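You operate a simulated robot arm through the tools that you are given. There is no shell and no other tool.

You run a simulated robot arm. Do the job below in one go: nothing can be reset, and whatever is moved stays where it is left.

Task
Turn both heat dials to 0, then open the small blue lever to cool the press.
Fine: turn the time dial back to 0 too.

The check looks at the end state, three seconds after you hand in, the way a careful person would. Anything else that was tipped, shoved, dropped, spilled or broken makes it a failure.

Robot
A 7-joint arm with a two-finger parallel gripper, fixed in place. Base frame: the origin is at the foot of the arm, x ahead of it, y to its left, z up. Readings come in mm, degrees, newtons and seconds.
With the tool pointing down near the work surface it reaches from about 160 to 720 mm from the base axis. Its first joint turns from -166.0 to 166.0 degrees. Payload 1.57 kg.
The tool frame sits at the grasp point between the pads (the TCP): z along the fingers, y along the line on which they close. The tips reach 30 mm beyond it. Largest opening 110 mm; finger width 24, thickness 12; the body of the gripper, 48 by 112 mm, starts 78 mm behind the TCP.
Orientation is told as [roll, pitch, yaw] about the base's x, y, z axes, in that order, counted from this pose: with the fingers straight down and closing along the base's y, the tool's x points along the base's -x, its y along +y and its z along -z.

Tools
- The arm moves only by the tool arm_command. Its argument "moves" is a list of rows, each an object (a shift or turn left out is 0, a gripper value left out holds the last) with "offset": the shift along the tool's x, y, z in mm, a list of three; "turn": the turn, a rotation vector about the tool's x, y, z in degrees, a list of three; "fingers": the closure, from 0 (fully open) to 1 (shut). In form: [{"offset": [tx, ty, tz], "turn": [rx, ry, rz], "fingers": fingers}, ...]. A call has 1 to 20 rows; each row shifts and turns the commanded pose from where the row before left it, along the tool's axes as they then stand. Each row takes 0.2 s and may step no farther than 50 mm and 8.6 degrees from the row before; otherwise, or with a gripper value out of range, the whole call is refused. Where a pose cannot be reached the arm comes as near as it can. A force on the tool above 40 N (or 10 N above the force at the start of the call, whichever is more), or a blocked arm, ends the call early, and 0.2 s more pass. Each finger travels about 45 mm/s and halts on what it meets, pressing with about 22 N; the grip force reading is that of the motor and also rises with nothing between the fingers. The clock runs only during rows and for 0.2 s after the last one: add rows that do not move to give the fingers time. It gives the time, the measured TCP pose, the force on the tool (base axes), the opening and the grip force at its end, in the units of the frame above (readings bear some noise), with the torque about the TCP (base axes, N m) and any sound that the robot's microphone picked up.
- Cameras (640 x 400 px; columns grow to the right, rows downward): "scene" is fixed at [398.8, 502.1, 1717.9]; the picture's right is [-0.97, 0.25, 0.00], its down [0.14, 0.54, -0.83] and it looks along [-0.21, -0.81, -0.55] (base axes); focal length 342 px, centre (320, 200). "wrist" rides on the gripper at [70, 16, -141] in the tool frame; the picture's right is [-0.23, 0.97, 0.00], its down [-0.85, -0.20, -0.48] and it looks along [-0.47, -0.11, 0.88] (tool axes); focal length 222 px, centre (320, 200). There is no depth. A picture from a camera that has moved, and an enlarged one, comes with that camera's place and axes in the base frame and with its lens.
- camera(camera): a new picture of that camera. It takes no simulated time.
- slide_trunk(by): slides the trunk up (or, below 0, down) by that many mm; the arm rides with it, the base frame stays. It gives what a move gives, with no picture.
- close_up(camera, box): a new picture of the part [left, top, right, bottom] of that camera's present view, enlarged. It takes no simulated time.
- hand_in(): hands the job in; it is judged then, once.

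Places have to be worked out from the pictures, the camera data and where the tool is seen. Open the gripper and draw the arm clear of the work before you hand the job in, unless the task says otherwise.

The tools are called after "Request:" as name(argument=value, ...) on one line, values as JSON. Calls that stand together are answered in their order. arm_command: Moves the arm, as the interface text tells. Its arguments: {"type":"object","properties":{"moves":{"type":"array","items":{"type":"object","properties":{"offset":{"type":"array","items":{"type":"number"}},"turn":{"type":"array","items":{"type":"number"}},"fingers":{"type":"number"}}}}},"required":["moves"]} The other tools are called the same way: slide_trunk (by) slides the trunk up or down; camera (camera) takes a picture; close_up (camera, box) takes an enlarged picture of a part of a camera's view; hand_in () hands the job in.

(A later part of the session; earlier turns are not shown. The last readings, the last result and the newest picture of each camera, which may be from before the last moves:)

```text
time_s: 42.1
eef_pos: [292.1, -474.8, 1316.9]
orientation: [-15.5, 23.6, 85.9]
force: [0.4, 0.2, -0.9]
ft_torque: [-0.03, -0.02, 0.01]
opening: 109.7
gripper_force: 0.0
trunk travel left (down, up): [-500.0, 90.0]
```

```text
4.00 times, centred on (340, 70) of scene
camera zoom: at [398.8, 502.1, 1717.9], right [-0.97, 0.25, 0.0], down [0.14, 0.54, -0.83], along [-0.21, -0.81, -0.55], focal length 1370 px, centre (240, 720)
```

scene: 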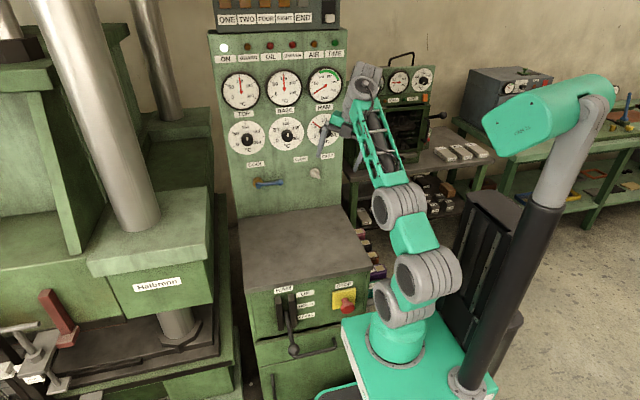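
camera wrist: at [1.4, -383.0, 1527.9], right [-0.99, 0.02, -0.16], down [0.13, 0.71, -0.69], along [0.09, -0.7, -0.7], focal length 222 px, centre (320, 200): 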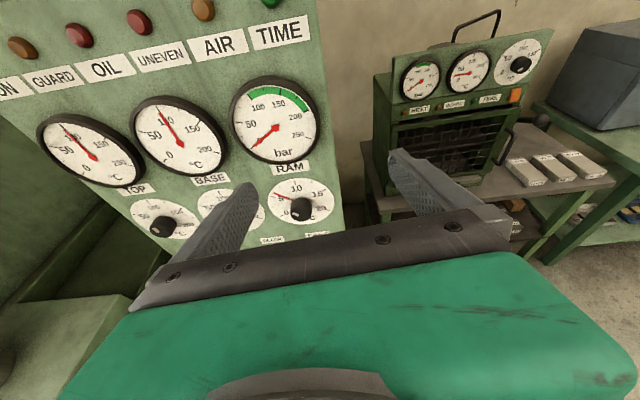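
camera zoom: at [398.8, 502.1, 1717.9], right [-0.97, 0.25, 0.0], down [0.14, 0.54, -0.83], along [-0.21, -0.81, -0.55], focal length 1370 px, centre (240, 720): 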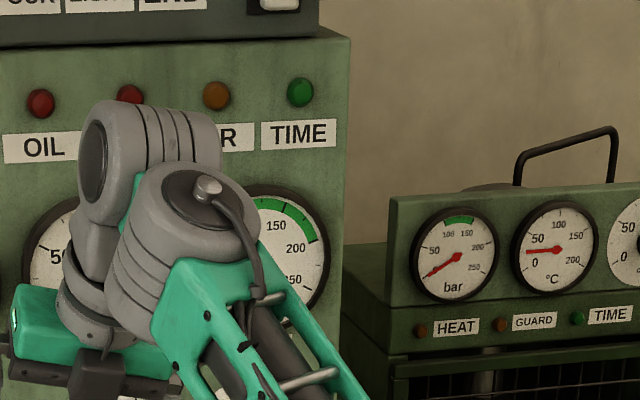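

No flag this time: a 28° in-plane tilt works. I continue in the same plane.

Request:
arm_command(moves=[{"offset": [21.8, -13.6, 0], "turn": [3.7, 5.95, 0]}, {"offset": [21.8, -13.6, 0], "turn": [3.7, 5.95, 0]}, {}])

Request:
close_up(camera="scene", box=[260, 20, 420, 120])

Request:
camera(camera="scene")

```text
time_s: 42.9
eef_pos: [327.7, -504.3, 1359.0]
orientation: [-22.8, 34.7, 81.3]
force: [0.4, 0.4, -0.1]
ft_torque: [0.04, 0.0, -0.02]
opening: 109.9
gripper_force: 0.0
out of reach, approached as far as the arm can: row 1, 2
trunk travel left (down, up): [-500.0, 90.0]
```

```text
4.00 times, centred on (340, 70) of scene
camera zoom: at [398.8, 502.1, 1717.9], right [-0.97, 0.25, 0.0], down [0.14, 0.54, -0.83], along [-0.21, -0.81, -0.55], focal length 1370 px, centre (240, 720)
```

zoom: 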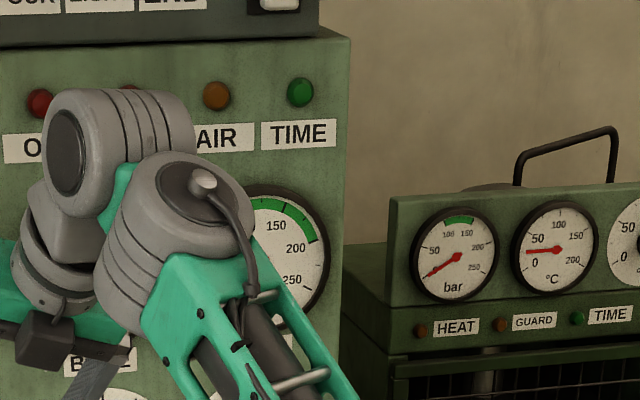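

```text
taken
```

scene: 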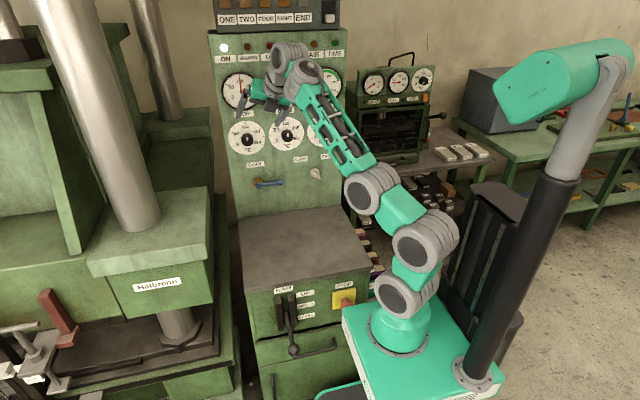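

I may simply be asking the wrist joints to turn too fast near this singular direction. I test slowly: a 2° yaw per row about the vertical through the wrist, ten rows, swinging the tool from +x back towards -y.

Request:
arm_command(moves=[{"offset": [2.4, 4.3, 0], "turn": [-1.14, 0.64, 1.52]}, {"offset": [2.4, 4.3, 0], "turn": [-1.14, 0.64, 1.52]}, {"offset": [2.4, 4.3, 0], "turn": [-1.14, 0.64, 1.52]}, {"offset": [2.4, 4.3, 0], "turn": [-1.14, 0.64, 1.52]}, {"offset": [2.4, 4.3, 0], "turn": [-1.14, 0.64, 1.52]}, {"offset": [2.4, 4.3, 0], "turn": [-1.14, 0.64, 1.52]}, {"offset": [2.4, 4.3, 0], "turn": [-1.14, 0.64, 1.52]}, {"offset": [2.4, 4.3, 0], "turn": [-1.14, 0.64, 1.52]}, {"offset": [2.4, 4.3, 0], "turn": [-1.14, 0.64, 1.52]}, {"offset": [2.4, 4.3, 0], "turn": [-1.14, 0.64, 1.52]}])

Request:
close_up(camera="scene", box=[260, 20, 420, 120])

```text
time_s: 45.1
eef_pos: [282.3, -523.3, 1359.0]
orientation: [-25.1, 34.1, 61.1]
force: [-0.3, -0.4, -0.2]
ft_torque: [-0.01, 0.02, 0.0]
opening: 109.8
gripper_force: 0.1
out of reach, approached as far as the arm can: row 1
trunk travel left (down, up): [-500.0, 90.0]
```

```text
4.00 times, centred on (340, 70) of scene
camera zoom: at [398.8, 502.1, 1717.9], right [-0.97, 0.25, 0.0], down [0.14, 0.54, -0.83], along [-0.21, -0.81, -0.55], focal length 1370 px, centre (240, 720)
```

zoom: 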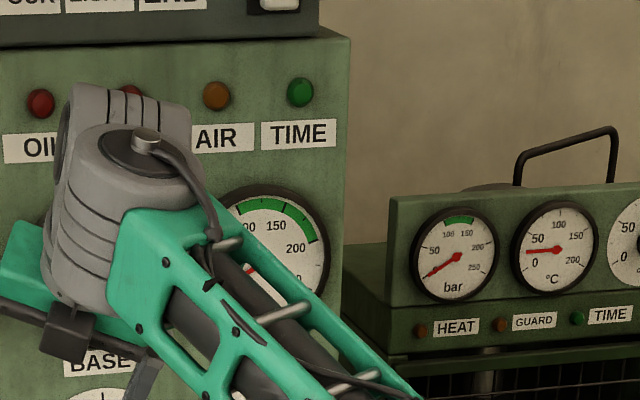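

That worked: moving slowly, the wrist passed through and unfolded. Now I continue gently at about 3.3° per row, tilting towards -y while coming down.

Request:
arm_command(moves=[{"offset": [-2, 4.9, 7], "turn": [0.99, 3.14, 0]}, {"offset": [-2, 4.9, 7], "turn": [0.99, 3.14, 0]}, {"offset": [-2, 4.9, 7], "turn": [0.99, 3.14, 0]}, {"offset": [-3, 5, 6.5], "turn": [0.99, 3.14, 0]}, {"offset": [-3, 5, 6.5], "turn": [0.99, 3.14, 0]}, {"offset": [-4, 5.5, 5.5], "turn": [0.99, 3.14, 0]}])

```text
time_s: 46.5
eef_pos: [267.0, -538.4, 1311.2]
orientation: [-40.5, 50.0, 47.4]
force: [0.4, -0.9, 0.3]
ft_torque: [-0.02, -0.02, 0.0]
opening: 110.1
gripper_force: 0.0
trunk travel left (down, up): [-500.0, 90.0]
```

No flags; it follows exactly. I continue the remaining tilt.

Request:
arm_command(moves=[{"offset": [-4, 5.5, 5.5], "turn": [0.99, 3.14, 0]}, {"offset": [-4, 5.5, 5.5], "turn": [0.99, 3.14, 0]}, {"offset": [-4.5, 5.7, 4.8], "turn": [0.99, 3.14, 0]}, {"offset": [-4.5, 5.7, 4.8], "turn": [0.99, 3.14, 0]}, {"offset": [-5.3, 5.9, 3.7], "turn": [0.99, 3.14, 0]}, {"offset": [-5.3, 5.9, 3.7], "turn": [0.99, 3.14, 0]}, {"offset": [-5.3, 5.9, 3.7], "turn": [0.99, 3.14, 0]}, {"offset": [-5.7, 6, 3.1], "turn": [0.99, 3.14, 0]}, {"offset": [-5.7, 6, 3.1], "turn": [0.99, 3.14, 0]}, {}])

Request:
camera(camera="wrist")

Request:
camera(camera="scene")

```text
time_s: 48.7
eef_pos: [241.9, -558.7, 1239.3]
orientation: [-89.8, 62.9, 0.4]
force: [-0.6, -0.2, -0.1]
ft_torque: [-0.01, 0.01, 0.0]
opening: 110.0
gripper_force: 0.1
trunk travel left (down, up): [-500.0, 90.0]
```

```text
taken
camera wrist: at [196.9, -416.7, 1295.6], right [-0.76, 0.0, -0.65], down [0.57, 0.48, -0.67], along [0.31, -0.88, -0.37], focal length 222 px, centre (320, 200)
```

wrist: 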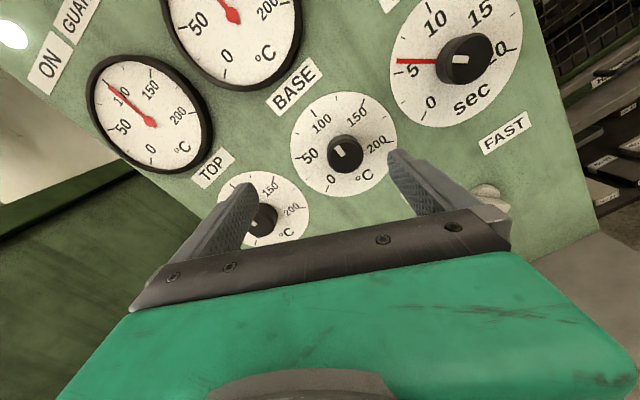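

```text
taken
```

scene: 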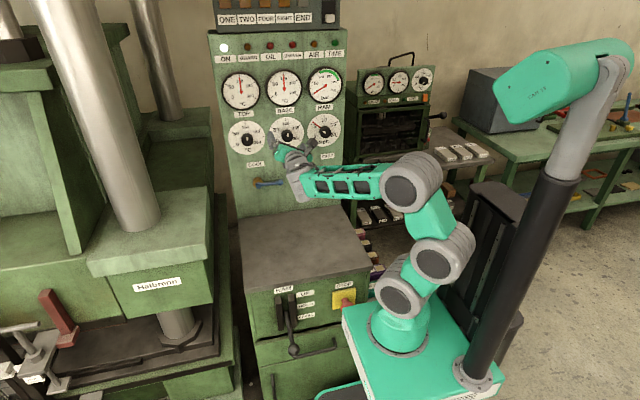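

The tool now points straight at the panel (-y), with the TCP at (242, -559, 1239). I'll enlarge the wrist view to fix the knob positions precisely.

Request:
close_up(camera="wrist", box=[240, 60, 440, 185])

Request:
close_up(camera="wrist", box=[380, 0, 540, 100])

Request:
close_up(camera="scene", box=[225, 100, 385, 200])

```text
3.20 times, centred on (340, 122) of wrist
camera zoom: at [196.9, -416.7, 1295.6], right [-0.76, 0.0, -0.65], down [0.57, 0.48, -0.67], along [0.31, -0.88, -0.37], focal length 711 px, centre (256, 448)
```

zoom: 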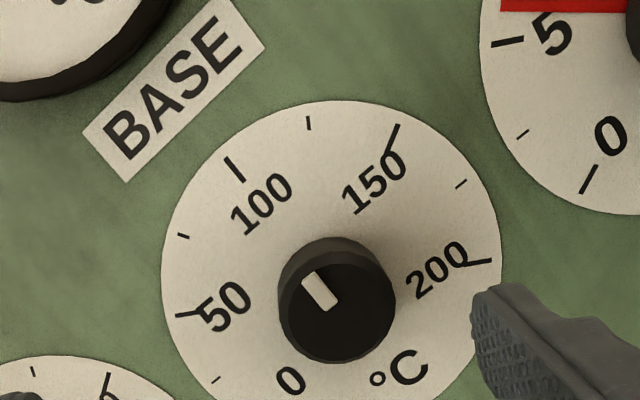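

```text
4.00 times, centred on (460, 50) of wrist
camera zoom: at [196.9, -416.7, 1295.6], right [-0.76, 0.0, -0.65], down [0.57, 0.48, -0.67], along [0.31, -0.88, -0.37], focal length 888 px, centre (-240, 800)
```

zoom: 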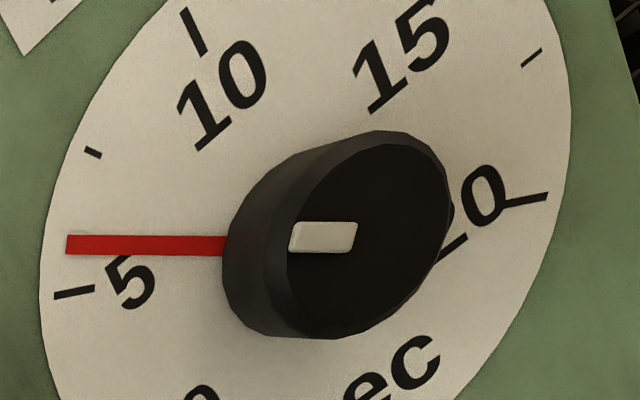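

```text
4.00 times, centred on (305, 150) of scene
camera zoom: at [398.8, 502.1, 1717.9], right [-0.97, 0.25, 0.0], down [0.14, 0.54, -0.83], along [-0.21, -0.81, -0.55], focal length 1370 px, centre (380, 400)
```

zoom: 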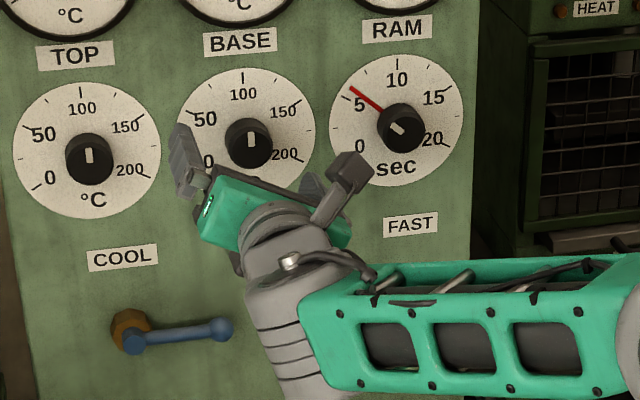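

The base knob centre comes out at about (220.5, z 1227), with its front near y≈-650. I align the TCP with it and move forward to y≈-600.

Request:
arm_command(moves=[{"offset": [-0.4, 8.2, 0]}, {"offset": [-0.4, 8.2, 0]}, {"offset": [-0.4, 8.2, 0]}, {"offset": [0, 0, 14]}, {"offset": [0, 0, 14]}, {"offset": [0, 0, 13]}, {}])

Request:
camera(camera="wrist")

Request:
close_up(camera="scene", box=[245, 105, 325, 155])

```text
time_s: 50.3
eef_pos: [222.8, -600.9, 1226.8]
orientation: [-89.7, 62.8, 0.4]
force: [-0.2, -0.6, -0.1]
ft_torque: [-0.03, 0.0, 0.02]
opening: 109.7
gripper_force: 0.0
trunk travel left (down, up): [-500.0, 90.0]
```

```text
taken
camera wrist: at [175.8, -458.0, 1284.1], right [-0.76, 0.0, -0.65], down [0.57, 0.48, -0.67], along [0.31, -0.88, -0.37], focal length 222 px, centre (320, 200)
```

wrist: 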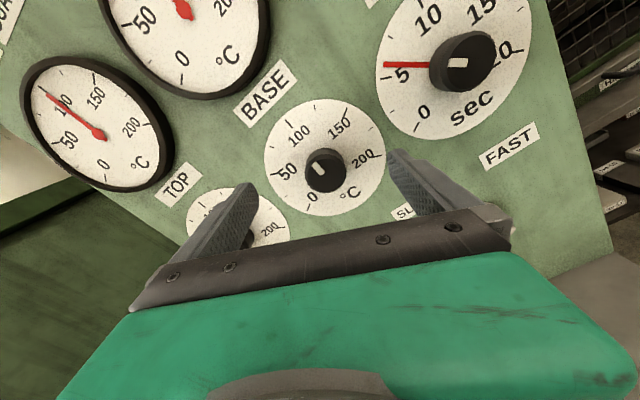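

```text
8.00 times, centred on (285, 130) of scene
camera zoom: at [398.8, 502.1, 1717.9], right [-0.97, 0.25, 0.0], down [0.14, 0.54, -0.83], along [-0.21, -0.81, -0.55], focal length 2740 px, centre (600, 760)
```

zoom: 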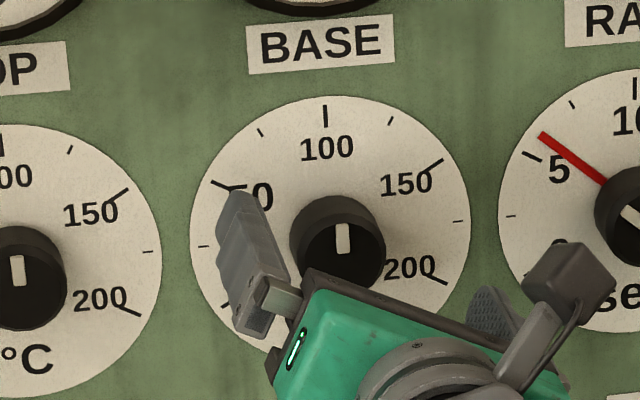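

The finger tips straddle the dial well. I zoom in on the knob in the wrist view to centre on it exactly.

Request:
close_up(camera="wrist", box=[256, 120, 384, 200])

```text
5.00 times, centred on (320, 160) of wrist
camera zoom: at [175.8, -458.0, 1284.1], right [-0.76, 0.0, -0.65], down [0.57, 0.48, -0.67], along [0.31, -0.88, -0.37], focal length 1111 px, centre (320, 400)
```

zoom: 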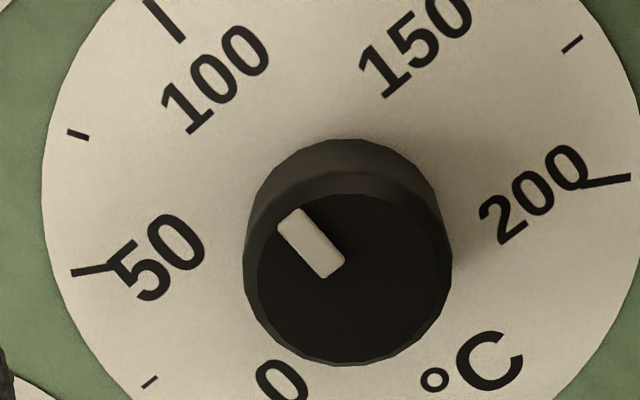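

Comparing with where the tool axis should project, the knob sits about 8 mm lower than my TCP, at about (223, z 1218.5). The wrist view is the more accurate, so I shift down and approach to y≈-630 (tips at -660).

Request:
arm_command(moves=[{"offset": [-3.7, 1.9, 0]}, {"offset": [-3.7, 1.9, 0]}, {"offset": [0, 0, 8]}, {"offset": [0, 0, 8]}, {}])

Request:
close_up(camera="wrist", box=[220, 100, 420, 225])

Request:
close_up(camera="scene", box=[245, 105, 325, 155])

```text
time_s: 51.5
eef_pos: [221.2, -614.9, 1218.2]
orientation: [-89.8, 62.9, 0.4]
force: [0.2, -0.1, 0.2]
ft_torque: [-0.01, 0.02, -0.02]
opening: 110.0
gripper_force: 0.0
trunk travel left (down, up): [-500.0, 90.0]
```

```text
3.20 times, centred on (320, 162) of wrist
camera zoom: at [175.3, -473.8, 1275.3], right [-0.76, 0.0, -0.65], down [0.57, 0.48, -0.67], along [0.31, -0.88, -0.37], focal length 711 px, centre (320, 320)
```

zoom: 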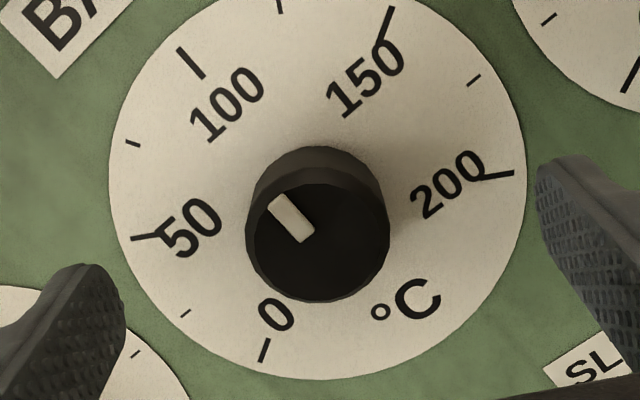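

```text
8.00 times, centred on (285, 130) of scene
camera zoom: at [398.8, 502.1, 1717.9], right [-0.97, 0.25, 0.0], down [0.14, 0.54, -0.83], along [-0.21, -0.81, -0.55], focal length 2740 px, centre (600, 760)
```

zoom: 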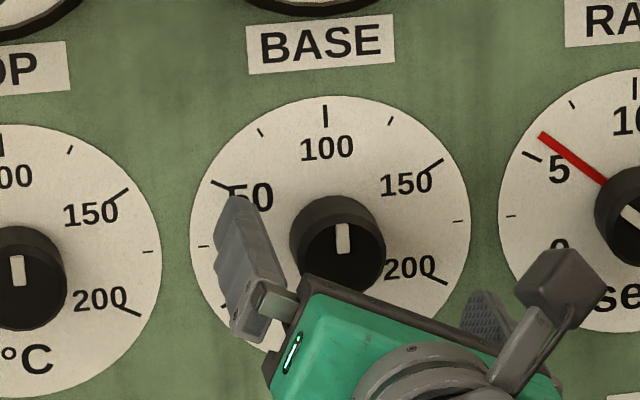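

The knob is now centred on the tool axis to within a millimetre or two. I advance to y≈-640 (tips about 10 mm off the panel) and watch the force.

Request:
arm_command(moves=[{"offset": [-0.7, 0, 8]}, {"offset": [-0.7, 0, 8]}, {"offset": [0, 0, 7]}, {}])

Request:
close_up(camera="wrist", box=[220, 100, 420, 225])

Request:
close_up(camera="scene", box=[245, 105, 325, 155])

```text
time_s: 52.5
eef_pos: [222.2, -637.9, 1217.3]
orientation: [-89.7, 62.7, 0.3]
force: [-0.7, -0.7, -0.6]
ft_torque: [0.01, -0.01, 0.02]
opening: 109.9
gripper_force: 0.0
trunk travel left (down, up): [-500.0, 90.0]
```

```text
3.20 times, centred on (320, 162) of wrist
camera zoom: at [176.2, -496.9, 1274.2], right [-0.76, 0.0, -0.65], down [0.57, 0.48, -0.67], along [0.31, -0.88, -0.37], focal length 711 px, centre (320, 320)
```

zoom: 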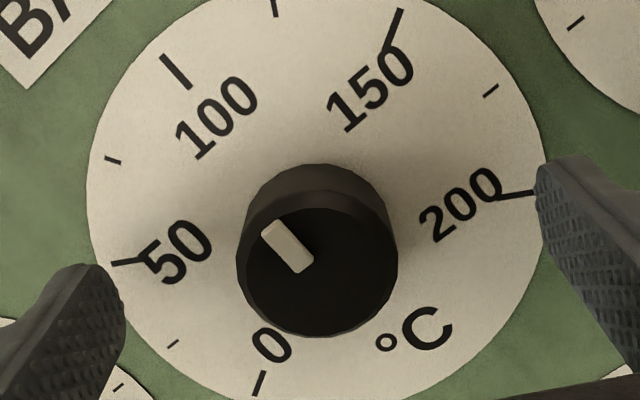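

```text
8.00 times, centred on (285, 130) of scene
camera zoom: at [398.8, 502.1, 1717.9], right [-0.97, 0.25, 0.0], down [0.14, 0.54, -0.83], along [-0.21, -0.81, -0.55], focal length 2740 px, centre (600, 760)
```

zoom: 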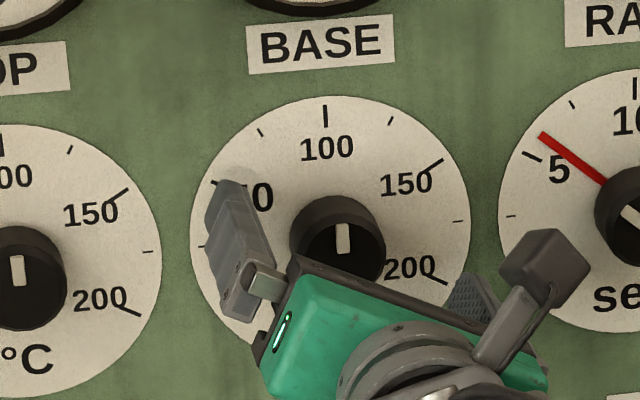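

The panel comes out at about y≈-684, so there is room: I go 5 mm further in and close the fingers on the base knob.

Request:
arm_command(moves=[{"offset": [0, 0, 5]}, {"fingers": 1.0}, {"fingers": 1.0}, {"fingers": 1.0}, {"fingers": 1.0}, {"fingers": 1.0}, {"fingers": 1.0}])

Request:
close_up(camera="wrist", box=[220, 100, 420, 225])

```text
time_s: 54.1
eef_pos: [222.9, -642.2, 1217.9]
orientation: [-89.8, 62.8, 0.3]
force: [5.2, -3.0, 4.8]
ft_torque: [0.15, 0.01, 0.21]
opening: 41.6
gripper_force: 32.2
trunk travel left (down, up): [-500.0, 90.0]
```

```text
3.20 times, centred on (320, 162) of wrist
camera zoom: at [177.5, -501.7, 1274.4], right [-0.76, 0.0, -0.65], down [0.57, 0.48, -0.67], along [0.31, -0.88, -0.37], focal length 711 px, centre (320, 320)
```

zoom: 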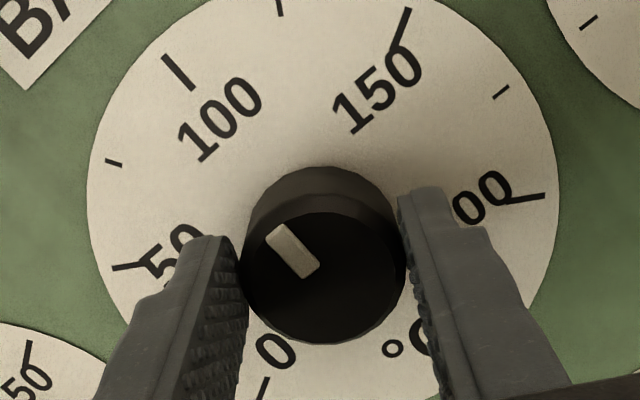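

Gripped: opening 41.6 mm, with only a small side load. I start turning counter-clockwise (seen from the front), i.e. negative about tool z, 6° per row.

Request:
arm_command(moves=[{"turn": [0, 0, -6]}, {"turn": [0, 0, -6]}, {"turn": [0, 0, -6]}, {"turn": [0, 0, -6]}, {"turn": [0, 0, -6]}, {}])

Request:
close_up(camera="wrist", box=[220, 100, 420, 225])

Request:
close_up(camera="scene", box=[245, 105, 325, 155])

```text
time_s: 55.5
eef_pos: [225.8, -642.4, 1217.8]
orientation: [90.3, 87.0, -179.5]
force: [16.4, -7.5, 12.5]
ft_torque: [0.1, -0.01, 0.31]
opening: 41.5
gripper_force: 45.0
trunk travel left (down, up): [-500.0, 90.0]
```

```text
3.20 times, centred on (320, 162) of wrist
camera zoom: at [212.6, -501.4, 1290.3], right [-0.98, 0.0, -0.18], down [0.15, 0.48, -0.86], along [0.09, -0.88, -0.47], focal length 711 px, centre (320, 320)
```

zoom: 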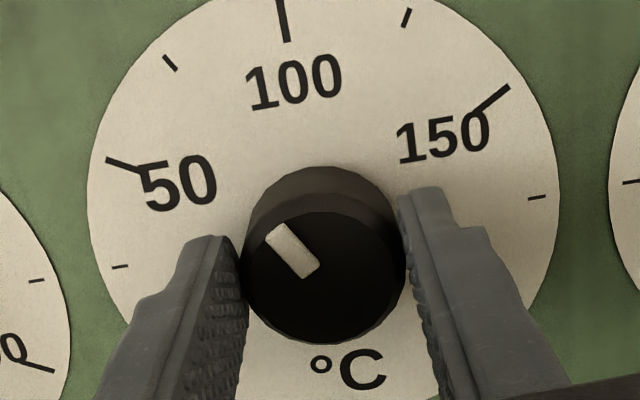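

```text
8.00 times, centred on (285, 130) of scene
camera zoom: at [398.8, 502.1, 1717.9], right [-0.97, 0.25, 0.0], down [0.14, 0.54, -0.83], along [-0.21, -0.81, -0.55], focal length 2740 px, centre (600, 760)
```

zoom: 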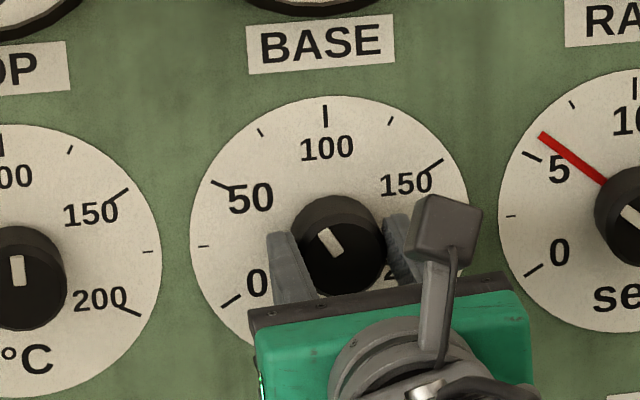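

The knob follows the fingers (now near 75), but a side load of about 16 N is building in +x/+z, so the knob's axis lies slightly that way. I shift the tool a few mm in that direction to relieve it.

Request:
arm_command(moves=[{"offset": [1.5, -2.5, 0]}, {}])

```text
time_s: 56.1
eef_pos: [226.0, -641.6, 1218.0]
orientation: [87.4, 87.0, 177.6]
force: [10.2, -4.9, 7.7]
ft_torque: [-1.32, 0.0, 0.0]
opening: 41.5
gripper_force: 45.7
trunk travel left (down, up): [-500.0, 90.0]
```

The load dropped and the knob stayed put. I shift the rest of the way.

Request:
arm_command(moves=[{"offset": [1.2, -2, 0]}, {"offset": [1.2, -2, 0]}, {}])

```text
time_s: 56.9
eef_pos: [225.8, -642.2, 1218.4]
orientation: [82.1, 87.0, 171.8]
force: [-11.8, 1.8, -2.4]
ft_torque: [-0.65, 0.1, -0.67]
opening: 41.5
gripper_force: 45.1
trunk travel left (down, up): [-500.0, 90.0]
```

Slightly overshot; I go back 2 mm and continue turning another 30°.

Request:
arm_command(moves=[{"offset": [-0.5, 2.0, 0]}, {"turn": [0, 0, -6]}, {"turn": [0, 0, -6]}, {"turn": [0, 0, -6]}, {"turn": [0, 0, -6]}, {"turn": [0, 0, -6]}, {}])

Request:
close_up(camera="wrist", box=[220, 100, 420, 225])

```text
time_s: 57.8
eef_pos: [225.9, -638.0, 1215.0]
orientation: [94.9, 77.0, -176.3]
force: [-14.4, -24.8, 2.1]
ft_torque: [0.61, 0.03, -0.37]
opening: 41.5
gripper_force: 45.3
out of reach, approached as far as the arm can: row 3, 4
trunk travel left (down, up): [-500.0, 90.0]
stopped in row 4: the force on the tool passed its limit at 92 N (the readings are from after the stop); the commanded pose is now the measured one
```

```text
3.20 times, centred on (320, 162) of wrist
camera zoom: at [228.9, -495.8, 1285.7], right [-1.0, 0.02, 0.0], down [0.01, 0.46, -0.89], along [-0.01, -0.89, -0.46], focal length 711 px, centre (320, 320)
```

zoom: 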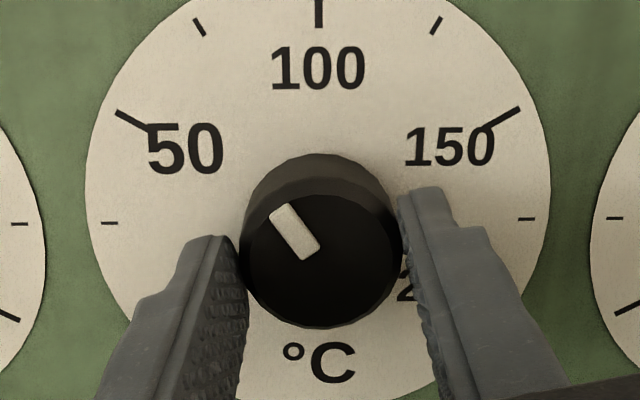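

The arm reached a joint stop partway, and the force limit stopped the call. I release the knob now and back straight out so nothing is strained.

Request:
arm_command(moves=[{"fingers": 0.2}, {"fingers": 0.2}, {"fingers": 0.2}, {"fingers": 0.2}, {"fingers": 0.2}, {"offset": [0, 0, -10]}, {"offset": [0, 0, -15]}, {"offset": [0, 0, -15]}, {}])

Request:
close_up(camera="wrist", box=[220, 100, 420, 225])

Request:
close_up(camera="scene", box=[245, 105, 325, 155])

```text
time_s: 59.8
eef_pos: [230.7, -593.9, 1215.1]
orientation: [95.4, 77.0, -175.4]
force: [-1.1, 0.2, -0.5]
ft_torque: [-0.03, -0.02, 0.01]
opening: 88.4
gripper_force: 0.0
trunk travel left (down, up): [-500.0, 90.0]
```

```text
3.20 times, centred on (320, 162) of wrist
camera zoom: at [233.4, -451.8, 1285.3], right [-1.0, 0.01, 0.0], down [0.01, 0.46, -0.89], along [-0.01, -0.89, -0.46], focal length 711 px, centre (320, 320)
```

zoom: 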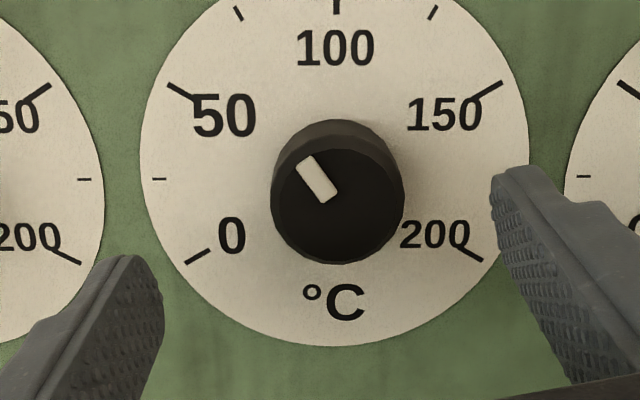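

```text
8.00 times, centred on (285, 130) of scene
camera zoom: at [398.8, 502.1, 1717.9], right [-0.97, 0.25, 0.0], down [0.14, 0.54, -0.83], along [-0.21, -0.81, -0.55], focal length 2740 px, centre (600, 760)
```

zoom: 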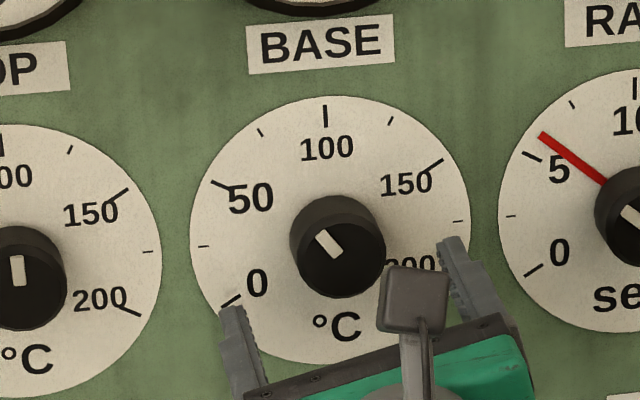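

The base dial now points to about 70 and looks undamaged. The tool-roll joint needs more room in the turning direction, so I roll the tool the other way (+, about 104°) while clear of the knob.

Request:
arm_command(moves=[{"turn": [0, 0, 8]}, {"turn": [0, 0, 8]}, {"turn": [0, 0, 8]}, {"turn": [0, 0, 8]}, {"turn": [0, 0, 8]}, {"turn": [0, 0, 8]}, {"turn": [0, 0, 8]}, {"turn": [0, 0, 8]}, {"turn": [0, 0, 8]}, {"turn": [0, 0, 8]}, {"turn": [0, 0, 8]}, {"turn": [0, 0, 8]}, {"turn": [0, 0, 8]}, {}])

Request:
camera(camera="wrist")

```text
time_s: 62.8
eef_pos: [231.1, -593.8, 1215.8]
orientation: [-91.2, -1.3, -0.6]
force: [-0.7, 0.2, -0.4]
ft_torque: [0.05, 0.02, 0.02]
opening: 88.0
gripper_force: 0.1
trunk travel left (down, up): [-500.0, 90.0]
```

```text
taken
camera wrist: at [164.1, -453.0, 1196.0], right [0.25, -0.02, -0.97], down [0.86, 0.47, 0.21], along [0.45, -0.88, 0.14], focal length 222 px, centre (320, 200)
```

wrist: 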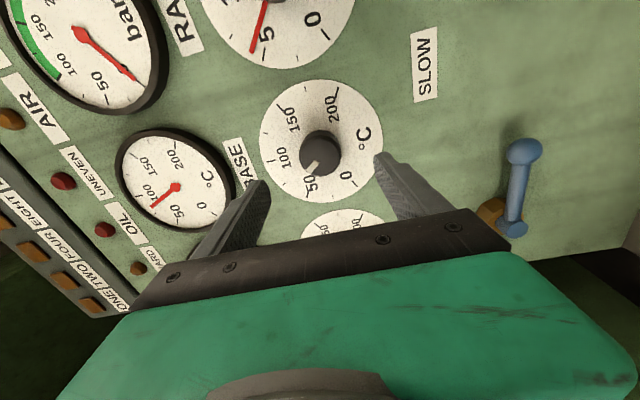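

Rolling this way is free: the tool axes are now x→-x, y→-z, z→-y. I trim the small tilt, centre on the knob axis (about 225.9, 1218.2) and look again.

Request:
arm_command(moves=[{"offset": [5.2, -2.4, 6], "turn": [-1.2, -0.6, 0]}, {}])

Request:
close_up(camera="wrist", box=[220, 100, 420, 225])

```text
time_s: 63.4
eef_pos: [225.3, -601.5, 1217.1]
orientation: [-90.0, -1.0, 0.0]
force: [-0.7, 0.9, 0.6]
ft_torque: [0.02, -0.02, -0.03]
opening: 88.0
gripper_force: 0.0
trunk travel left (down, up): [-500.0, 90.0]
```

```text
3.20 times, centred on (320, 162) of wrist
camera zoom: at [157.0, -459.2, 1201.6], right [0.24, 0.0, -0.97], down [0.85, 0.48, 0.21], along [0.46, -0.88, 0.12], focal length 711 px, centre (320, 320)
```

zoom: 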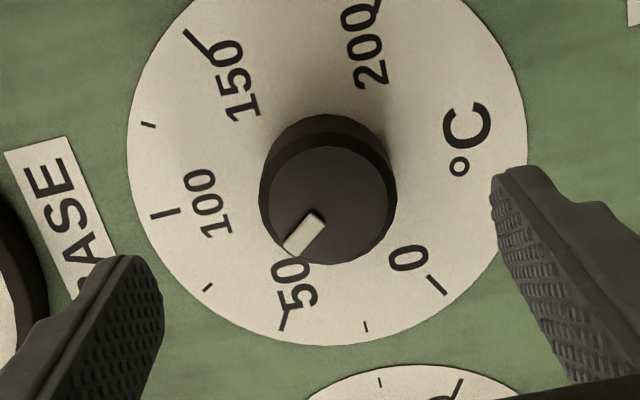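

After correcting for perspective, the knob axis is at about (224.6, 1216.6), within 1 mm of the tool axis. I go in to y≈-643 and grip.

Request:
arm_command(moves=[{"offset": [0.5, 0.4, 14]}, {"offset": [0, 0, 14]}, {"offset": [0, 0, 13]}, {}, {"fingers": 1.0}, {"fingers": 1.0}, {"fingers": 1.0}, {"fingers": 1.0}, {"fingers": 1.0}, {"fingers": 1.0}])

```text
time_s: 65.6
eef_pos: [225.1, -641.3, 1215.1]
orientation: [-89.9, -1.0, 0.0]
force: [-0.8, 3.5, -9.2]
ft_torque: [0.23, -0.01, 0.0]
opening: 41.2
gripper_force: 45.3
trunk travel left (down, up): [-500.0, 90.0]
```

Gripped (41.2 mm). The force says the knob sits about 3 mm lower than commanded, so I trim that first.

Request:
arm_command(moves=[{"offset": [0, 2, 0]}, {}])

```text
time_s: 66.2
eef_pos: [224.9, -641.5, 1213.8]
orientation: [-90.1, -1.0, 0.0]
force: [-0.5, 4.7, -6.9]
ft_torque: [0.41, -0.01, -0.35]
opening: 41.2
gripper_force: 45.5
trunk travel left (down, up): [-500.0, 90.0]
```

The load is small now. I turn in 24° chunks, watching the force.

Request:
arm_command(moves=[{"turn": [0, 0, -6]}, {"turn": [0, 0, -6]}, {"turn": [0, 0, -6]}, {"turn": [0, 0, -6]}, {}])

Request:
close_up(camera="wrist", box=[220, 100, 420, 225])

```text
time_s: 67.4
eef_pos: [225.1, -641.5, 1214.3]
orientation: [-90.0, 23.0, 0.0]
force: [-0.9, 1.9, -5.1]
ft_torque: [0.37, 0.01, 0.45]
opening: 41.1
gripper_force: 45.6
trunk travel left (down, up): [-500.0, 90.0]
```

```text
3.20 times, centred on (320, 162) of wrist
camera zoom: at [155.8, -500.1, 1228.9], right [-0.17, 0.0, -0.99], down [0.87, 0.48, -0.15], along [0.47, -0.88, -0.08], focal length 711 px, centre (320, 320)
```

zoom: 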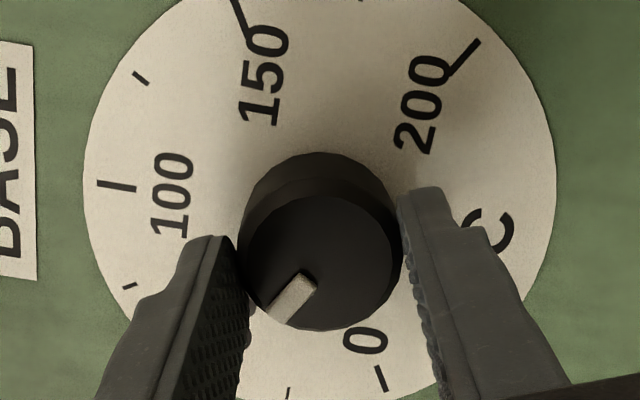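

The knob turns cleanly with low force. I continue another 30°.

Request:
arm_command(moves=[{"turn": [0, 0, -6]}, {"turn": [0, 0, -6]}, {"turn": [0, 0, -6]}, {"turn": [0, 0, -6]}, {"turn": [0, 0, -6]}, {}])

Request:
close_up(camera="scene", box=[245, 105, 325, 155])

Request:
close_up(camera="wrist", box=[220, 100, 420, 225])

```text
time_s: 68.8
eef_pos: [224.3, -641.0, 1214.3]
orientation: [-90.0, 53.1, 0.0]
force: [-0.7, 1.7, -7.5]
ft_torque: [0.1, 0.01, -0.09]
opening: 41.5
gripper_force: 45.2
trunk travel left (down, up): [-500.0, 90.0]
```

```text
8.00 times, centred on (285, 130) of scene
camera zoom: at [398.8, 502.1, 1717.9], right [-0.97, 0.25, 0.0], down [0.14, 0.54, -0.83], along [-0.21, -0.81, -0.55], focal length 2740 px, centre (600, 760)
```

zoom: 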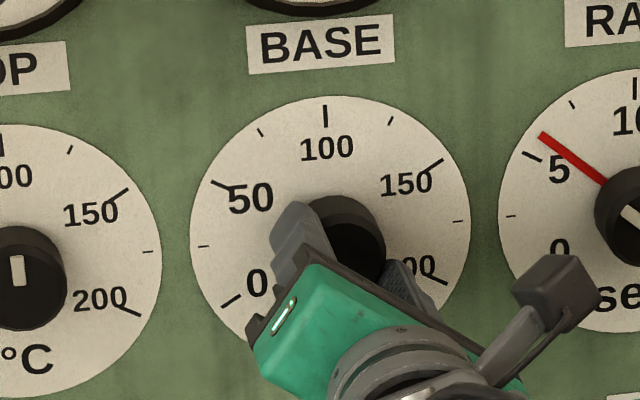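

```text
3.20 times, centred on (320, 162) of wrist
camera zoom: at [171.3, -500.1, 1262.5], right [-0.64, 0.0, -0.77], down [0.67, 0.48, -0.56], along [0.37, -0.88, -0.31], focal length 711 px, centre (320, 320)
```

zoom: 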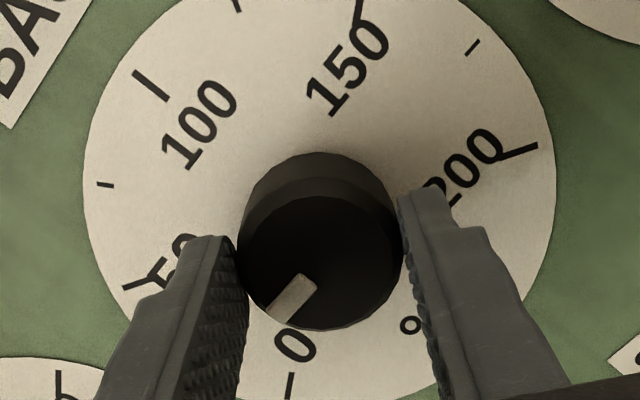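

The mark has reached about 25. I turn another 24° and then measure the remainder.

Request:
arm_command(moves=[{"turn": [0, 0, -6]}, {"turn": [0, 0, -6]}, {"turn": [0, 0, -6]}, {"turn": [0, 0, -6]}, {}])

Request:
close_up(camera="wrist", box=[240, 110, 400, 210])

```text
time_s: 70.0
eef_pos: [223.7, -640.5, 1214.7]
orientation: [-90.1, 77.0, -0.1]
force: [-1.7, 2.4, -5.5]
ft_torque: [0.41, 0.01, 0.04]
opening: 41.4
gripper_force: 45.2
trunk travel left (down, up): [-500.0, 90.0]
```

```text
4.00 times, centred on (320, 160) of wrist
camera zoom: at [194.6, -500.1, 1280.7], right [-0.9, 0.0, -0.44], down [0.39, 0.48, -0.79], along [0.21, -0.88, -0.43], focal length 888 px, centre (320, 360)
```

zoom: 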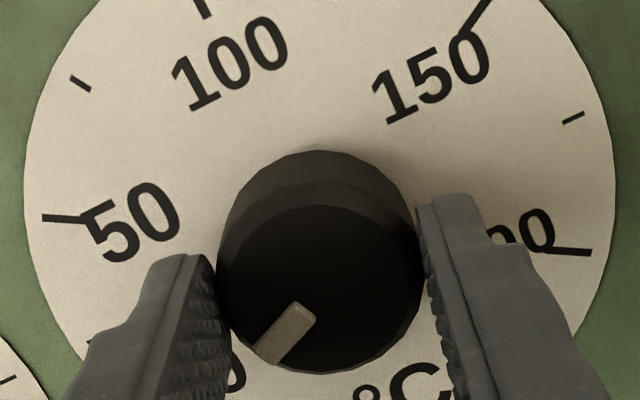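

The mark reads about -115°, so roughly 5° remain. I turn 5° more, release and back out for a clean look.

Request:
arm_command(moves=[{"turn": [0, 0, -5]}, {}, {"fingers": 0.2}, {"fingers": 0.2}, {"fingers": 0.2}, {"fingers": 0.2}, {"fingers": 0.2}, {"offset": [0, 0, -12]}, {"offset": [0, 0, -15]}, {"offset": [0, 0, -15]}, {}])

Request:
close_up(camera="wrist", box=[240, 110, 400, 210])

Request:
close_up(camera="scene", box=[245, 105, 325, 155])

```text
time_s: 72.4
eef_pos: [226.3, -598.9, 1214.9]
orientation: [-90.5, 82.0, -0.5]
force: [-0.9, 0.7, -0.4]
ft_torque: [0.02, -0.01, 0.0]
opening: 88.2
gripper_force: 0.0
trunk travel left (down, up): [-500.0, 90.0]
```

```text
4.00 times, centred on (320, 160) of wrist
camera zoom: at [200.2, -457.7, 1283.5], right [-0.93, 0.0, -0.36], down [0.32, 0.48, -0.82], along [0.17, -0.88, -0.45], focal length 888 px, centre (320, 360)
```

zoom: 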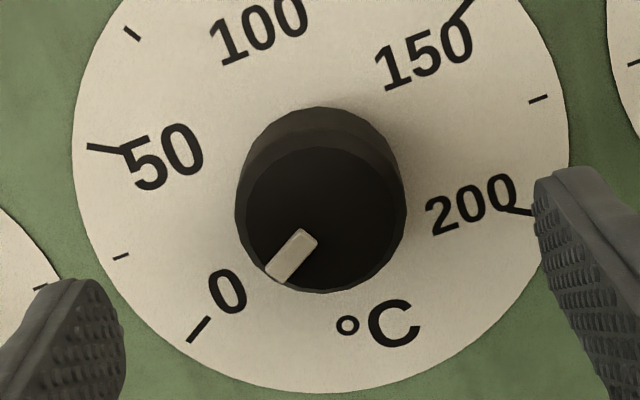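

```text
8.00 times, centred on (285, 130) of scene
camera zoom: at [398.8, 502.1, 1717.9], right [-0.97, 0.25, 0.0], down [0.14, 0.54, -0.83], along [-0.21, -0.81, -0.55], focal length 2740 px, centre (600, 760)
```

zoom: 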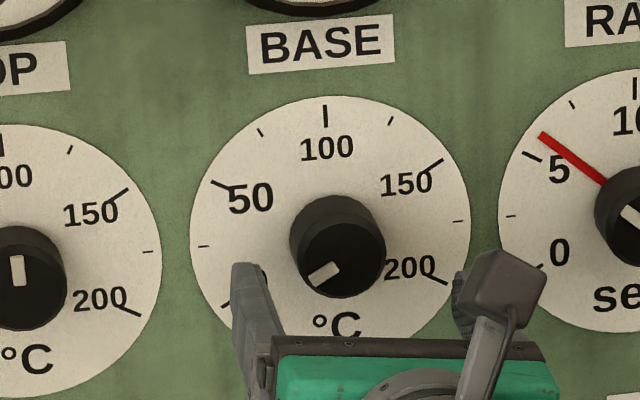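

The mark looks parallel to the 0 tick. I zoom in further to verify.

Request:
close_up(camera="wrist", box=[275, 150, 355, 200])

Request:
close_up(camera="scene", box=[265, 118, 305, 143])

```text
8.00 times, centred on (315, 175) of wrist
camera zoom: at [200.2, -457.7, 1283.5], right [-0.93, 0.0, -0.36], down [0.32, 0.48, -0.82], along [0.17, -0.88, -0.45], focal length 1777 px, centre (360, 400)
```

zoom: 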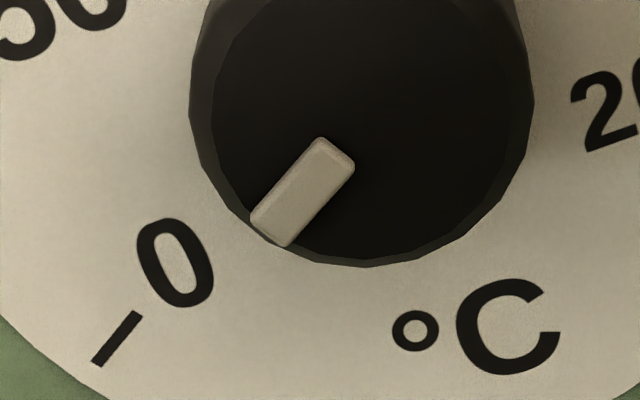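

```text
16.00 times, centred on (285, 130) of scene
camera zoom: at [398.8, 502.1, 1717.9], right [-0.97, 0.25, 0.0], down [0.14, 0.54, -0.83], along [-0.21, -0.81, -0.55], focal length 5479 px, centre (880, 1312)
```

zoom: 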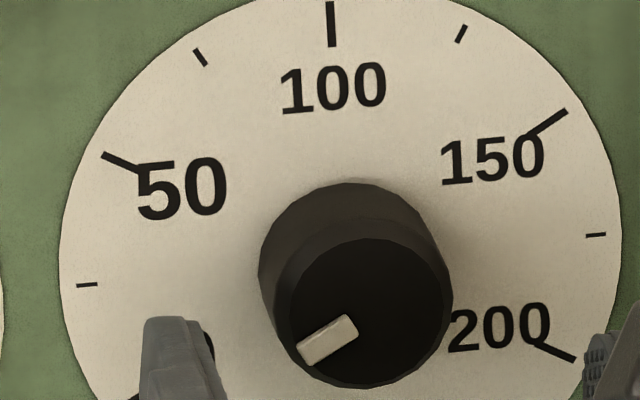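

The base dial reads 0: the mark is within about 1° of the tick in both views. The top knob should be about 144 mm to +x, so I move across clear of the panel and roll the tool back (+) for turning room.

Request:
arm_command(moves=[{"offset": [-2.6, -20.1, 0]}, {"offset": [-2.6, -20.1, 0]}, {"offset": [-2.6, -20.1, 0]}, {"offset": [-2.6, -20.1, 0]}, {"offset": [-2.6, -20.1, 0]}, {"offset": [-2.6, -20.1, 0]}, {"offset": [-2.6, -20.1, 0]}, {}])

Request:
arm_command(moves=[{"turn": [0, 0, 8]}, {"turn": [0, 0, 8]}, {"turn": [0, 0, 8]}, {"turn": [0, 0, 8]}, {"turn": [0, 0, 8]}, {"turn": [0, 0, 8]}, {"turn": [0, 0, 8]}, {"turn": [0, 0, 8]}, {"turn": [0, 0, 8]}, {"turn": [0, 0, 8]}, {"turn": [0, 0, 8]}, {"turn": [0, 0, 8]}, {"turn": [0, 0, 8]}, {"turn": [0, 0, 8]}, {}])

Request:
camera(camera="wrist")

Request:
camera(camera="scene")

```text
time_s: 74.2
eef_pos: [367.3, -598.2, 1217.8]
orientation: [-90.2, 82.0, -0.2]
force: [-0.4, -0.2, -0.2]
ft_torque: [0.04, 0.0, 0.02]
opening: 88.0
gripper_force: 0.1
trunk travel left (down, up): [-500.0, 90.0]
```

```text
time_s: 77.4
eef_pos: [368.0, -599.0, 1216.8]
orientation: [-90.0, -30.1, 0.0]
force: [0.8, -0.1, 0.1]
ft_torque: [0.03, -0.01, 0.01]
opening: 88.1
gripper_force: 0.0
trunk travel left (down, up): [-500.0, 90.0]
```

```text
taken
camera wrist: at [316.1, -458.2, 1169.3], right [0.69, 0.0, -0.73], down [0.64, 0.48, 0.6], along [0.35, -0.88, 0.33], focal length 222 px, centre (320, 200)
```

wrist: 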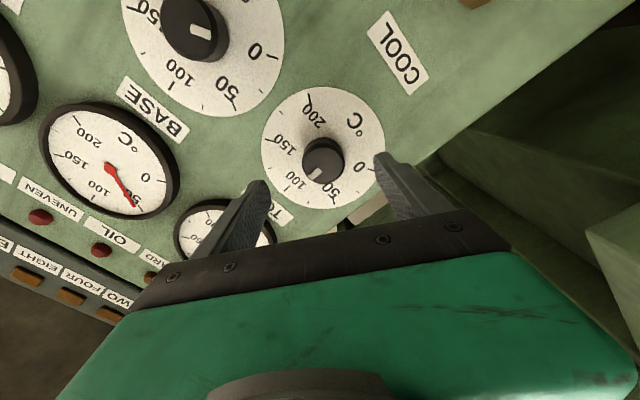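

```text
taken
```

scene: 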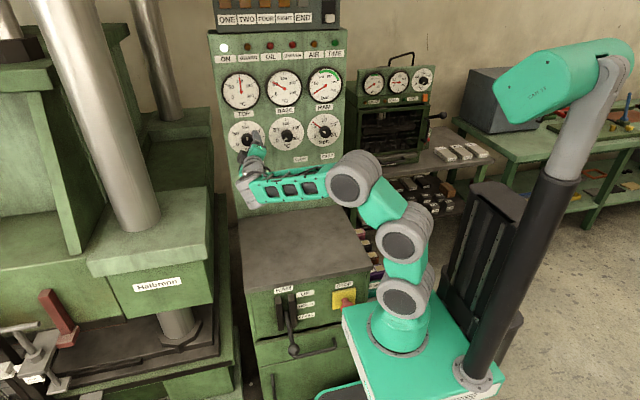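

The tool is in front of the top dial, and the base gauge is already falling. I zoom in to centre on the top knob.

Request:
close_up(camera="wrist", box=[220, 100, 420, 225])

```text
3.20 times, centred on (320, 162) of wrist
camera zoom: at [316.1, -458.2, 1169.3], right [0.69, 0.0, -0.73], down [0.64, 0.48, 0.6], along [0.35, -0.88, 0.33], focal length 711 px, centre (320, 320)
```

zoom: 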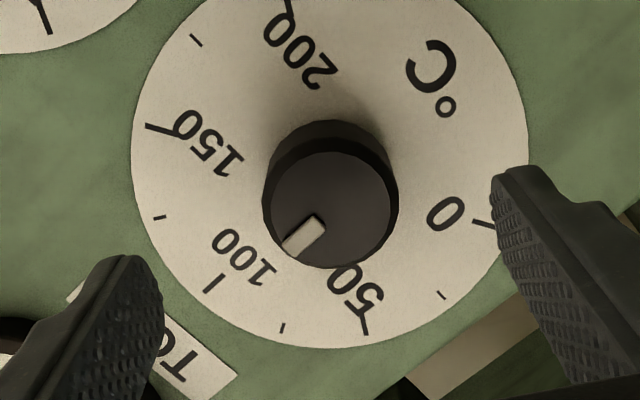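

The view matches the earlier aligned view for the base knob to about 1 mm. With the same small correction I move to (368.5, 1214) and go in to y≈-642, then grip.

Request:
arm_command(moves=[{"offset": [1, 2.7, 10]}, {"offset": [0, 0, 12]}, {"offset": [0, 0, 12]}, {"offset": [0, 0, 9]}, {}, {"fingers": 1.0}, {"fingers": 1.0}, {"fingers": 1.0}, {"fingers": 1.0}, {"fingers": 1.0}, {"fingers": 1.0}])

Request:
close_up(camera="wrist", box=[220, 100, 420, 225])

```text
time_s: 79.8
eef_pos: [367.2, -644.0, 1212.8]
orientation: [-90.0, -30.0, 0.1]
force: [0.7, 0.3, -0.7]
ft_torque: [-0.03, 0.02, 0.05]
opening: 41.2
gripper_force: 44.7
trunk travel left (down, up): [-500.0, 90.0]
```

```text
3.20 times, centred on (320, 162) of wrist
camera zoom: at [316.3, -501.6, 1166.4], right [0.68, 0.0, -0.73], down [0.64, 0.48, 0.6], along [0.35, -0.88, 0.33], focal length 711 px, centre (320, 320)
```

zoom: 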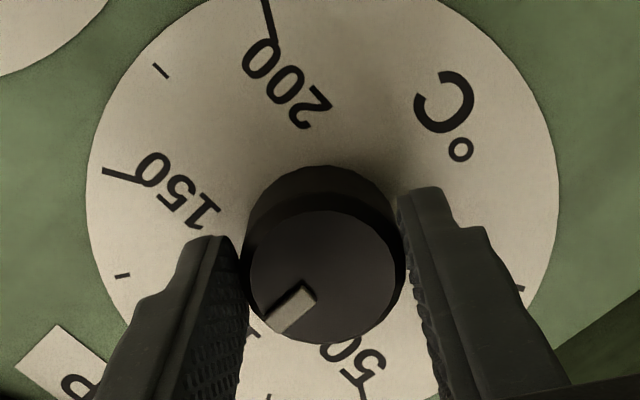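

Gripped with practically no side load. I start turning, 30° at a time.

Request:
arm_command(moves=[{"turn": [0, 0, -6]}, {"turn": [0, 0, -6]}, {"turn": [0, 0, -6]}, {"turn": [0, 0, -6]}, {"turn": [0, 0, -6]}, {}])

Request:
close_up(camera="wrist", box=[220, 100, 420, 225])

```text
time_s: 81.2
eef_pos: [367.8, -643.1, 1215.0]
orientation: [-90.0, 0.0, -0.2]
force: [0.7, -5.5, 6.3]
ft_torque: [0.19, -0.01, 0.12]
opening: 41.2
gripper_force: 44.7
trunk travel left (down, up): [-500.0, 90.0]
```

```text
3.20 times, centred on (320, 162) of wrist
camera zoom: at [298.5, -501.5, 1200.2], right [0.23, 0.0, -0.97], down [0.86, 0.48, 0.2], along [0.47, -0.88, 0.11], focal length 711 px, centre (320, 320)
```

zoom: 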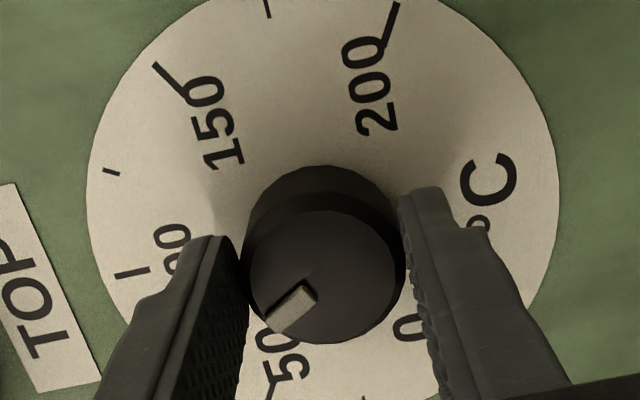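

It turns well. I trim 1.5 mm upward and turn the next 30°.

Request:
arm_command(moves=[{"offset": [0, -1.5, 0]}, {"turn": [0, 0, -6]}, {"turn": [0, 0, -6]}, {"turn": [0, 0, -6]}, {"turn": [0, 0, -6]}, {"turn": [0, 0, -6]}, {}])

```text
time_s: 82.8
eef_pos: [367.0, -643.0, 1216.2]
orientation: [-90.1, 30.1, -0.1]
force: [1.7, -7.8, 10.0]
ft_torque: [0.29, 0.02, 0.29]
opening: 41.7
gripper_force: 44.9
trunk travel left (down, up): [-500.0, 90.0]
```

A load of about 10 N is building upward, so I trim 2.5 mm up and continue.

Request:
arm_command(moves=[{"offset": [1.2, -2.2, 0.8]}, {}])

```text
time_s: 83.4
eef_pos: [368.4, -642.8, 1217.1]
orientation: [-89.9, 30.1, 0.0]
force: [-1.1, 4.2, -0.7]
ft_torque: [-0.75, 0.02, -0.71]
opening: 41.4
gripper_force: 45.2
trunk travel left (down, up): [-500.0, 90.0]
```

The load is gone. I turn the next 30°.

Request:
arm_command(moves=[{"turn": [0, 0, -6]}, {"turn": [0, 0, -6]}, {"turn": [0, 0, -6]}, {"turn": [0, 0, -6]}, {"turn": [0, 0, -6]}, {}])

Request:
close_up(camera="wrist", box=[220, 100, 420, 225])

```text
time_s: 84.8
eef_pos: [368.2, -643.5, 1217.3]
orientation: [-90.0, 60.1, -0.1]
force: [-0.2, 4.9, -4.8]
ft_torque: [0.76, -0.02, 0.43]
opening: 41.3
gripper_force: 44.8
trunk travel left (down, up): [-500.0, 90.0]
```

```text
3.20 times, centred on (320, 162) of wrist
camera zoom: at [320.5, -501.5, 1271.5], right [-0.73, 0.0, -0.68], down [0.6, 0.48, -0.64], along [0.33, -0.88, -0.35], focal length 711 px, centre (320, 320)
```

zoom: 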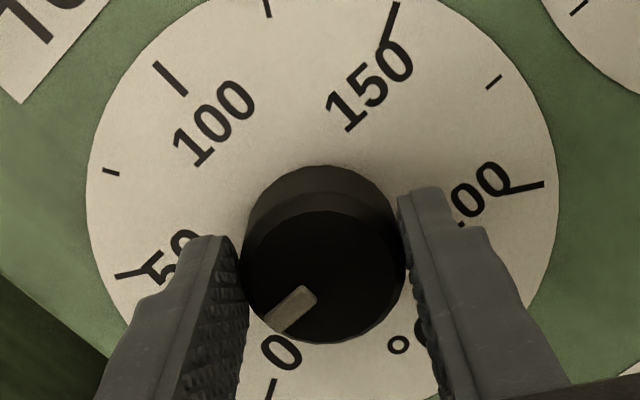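

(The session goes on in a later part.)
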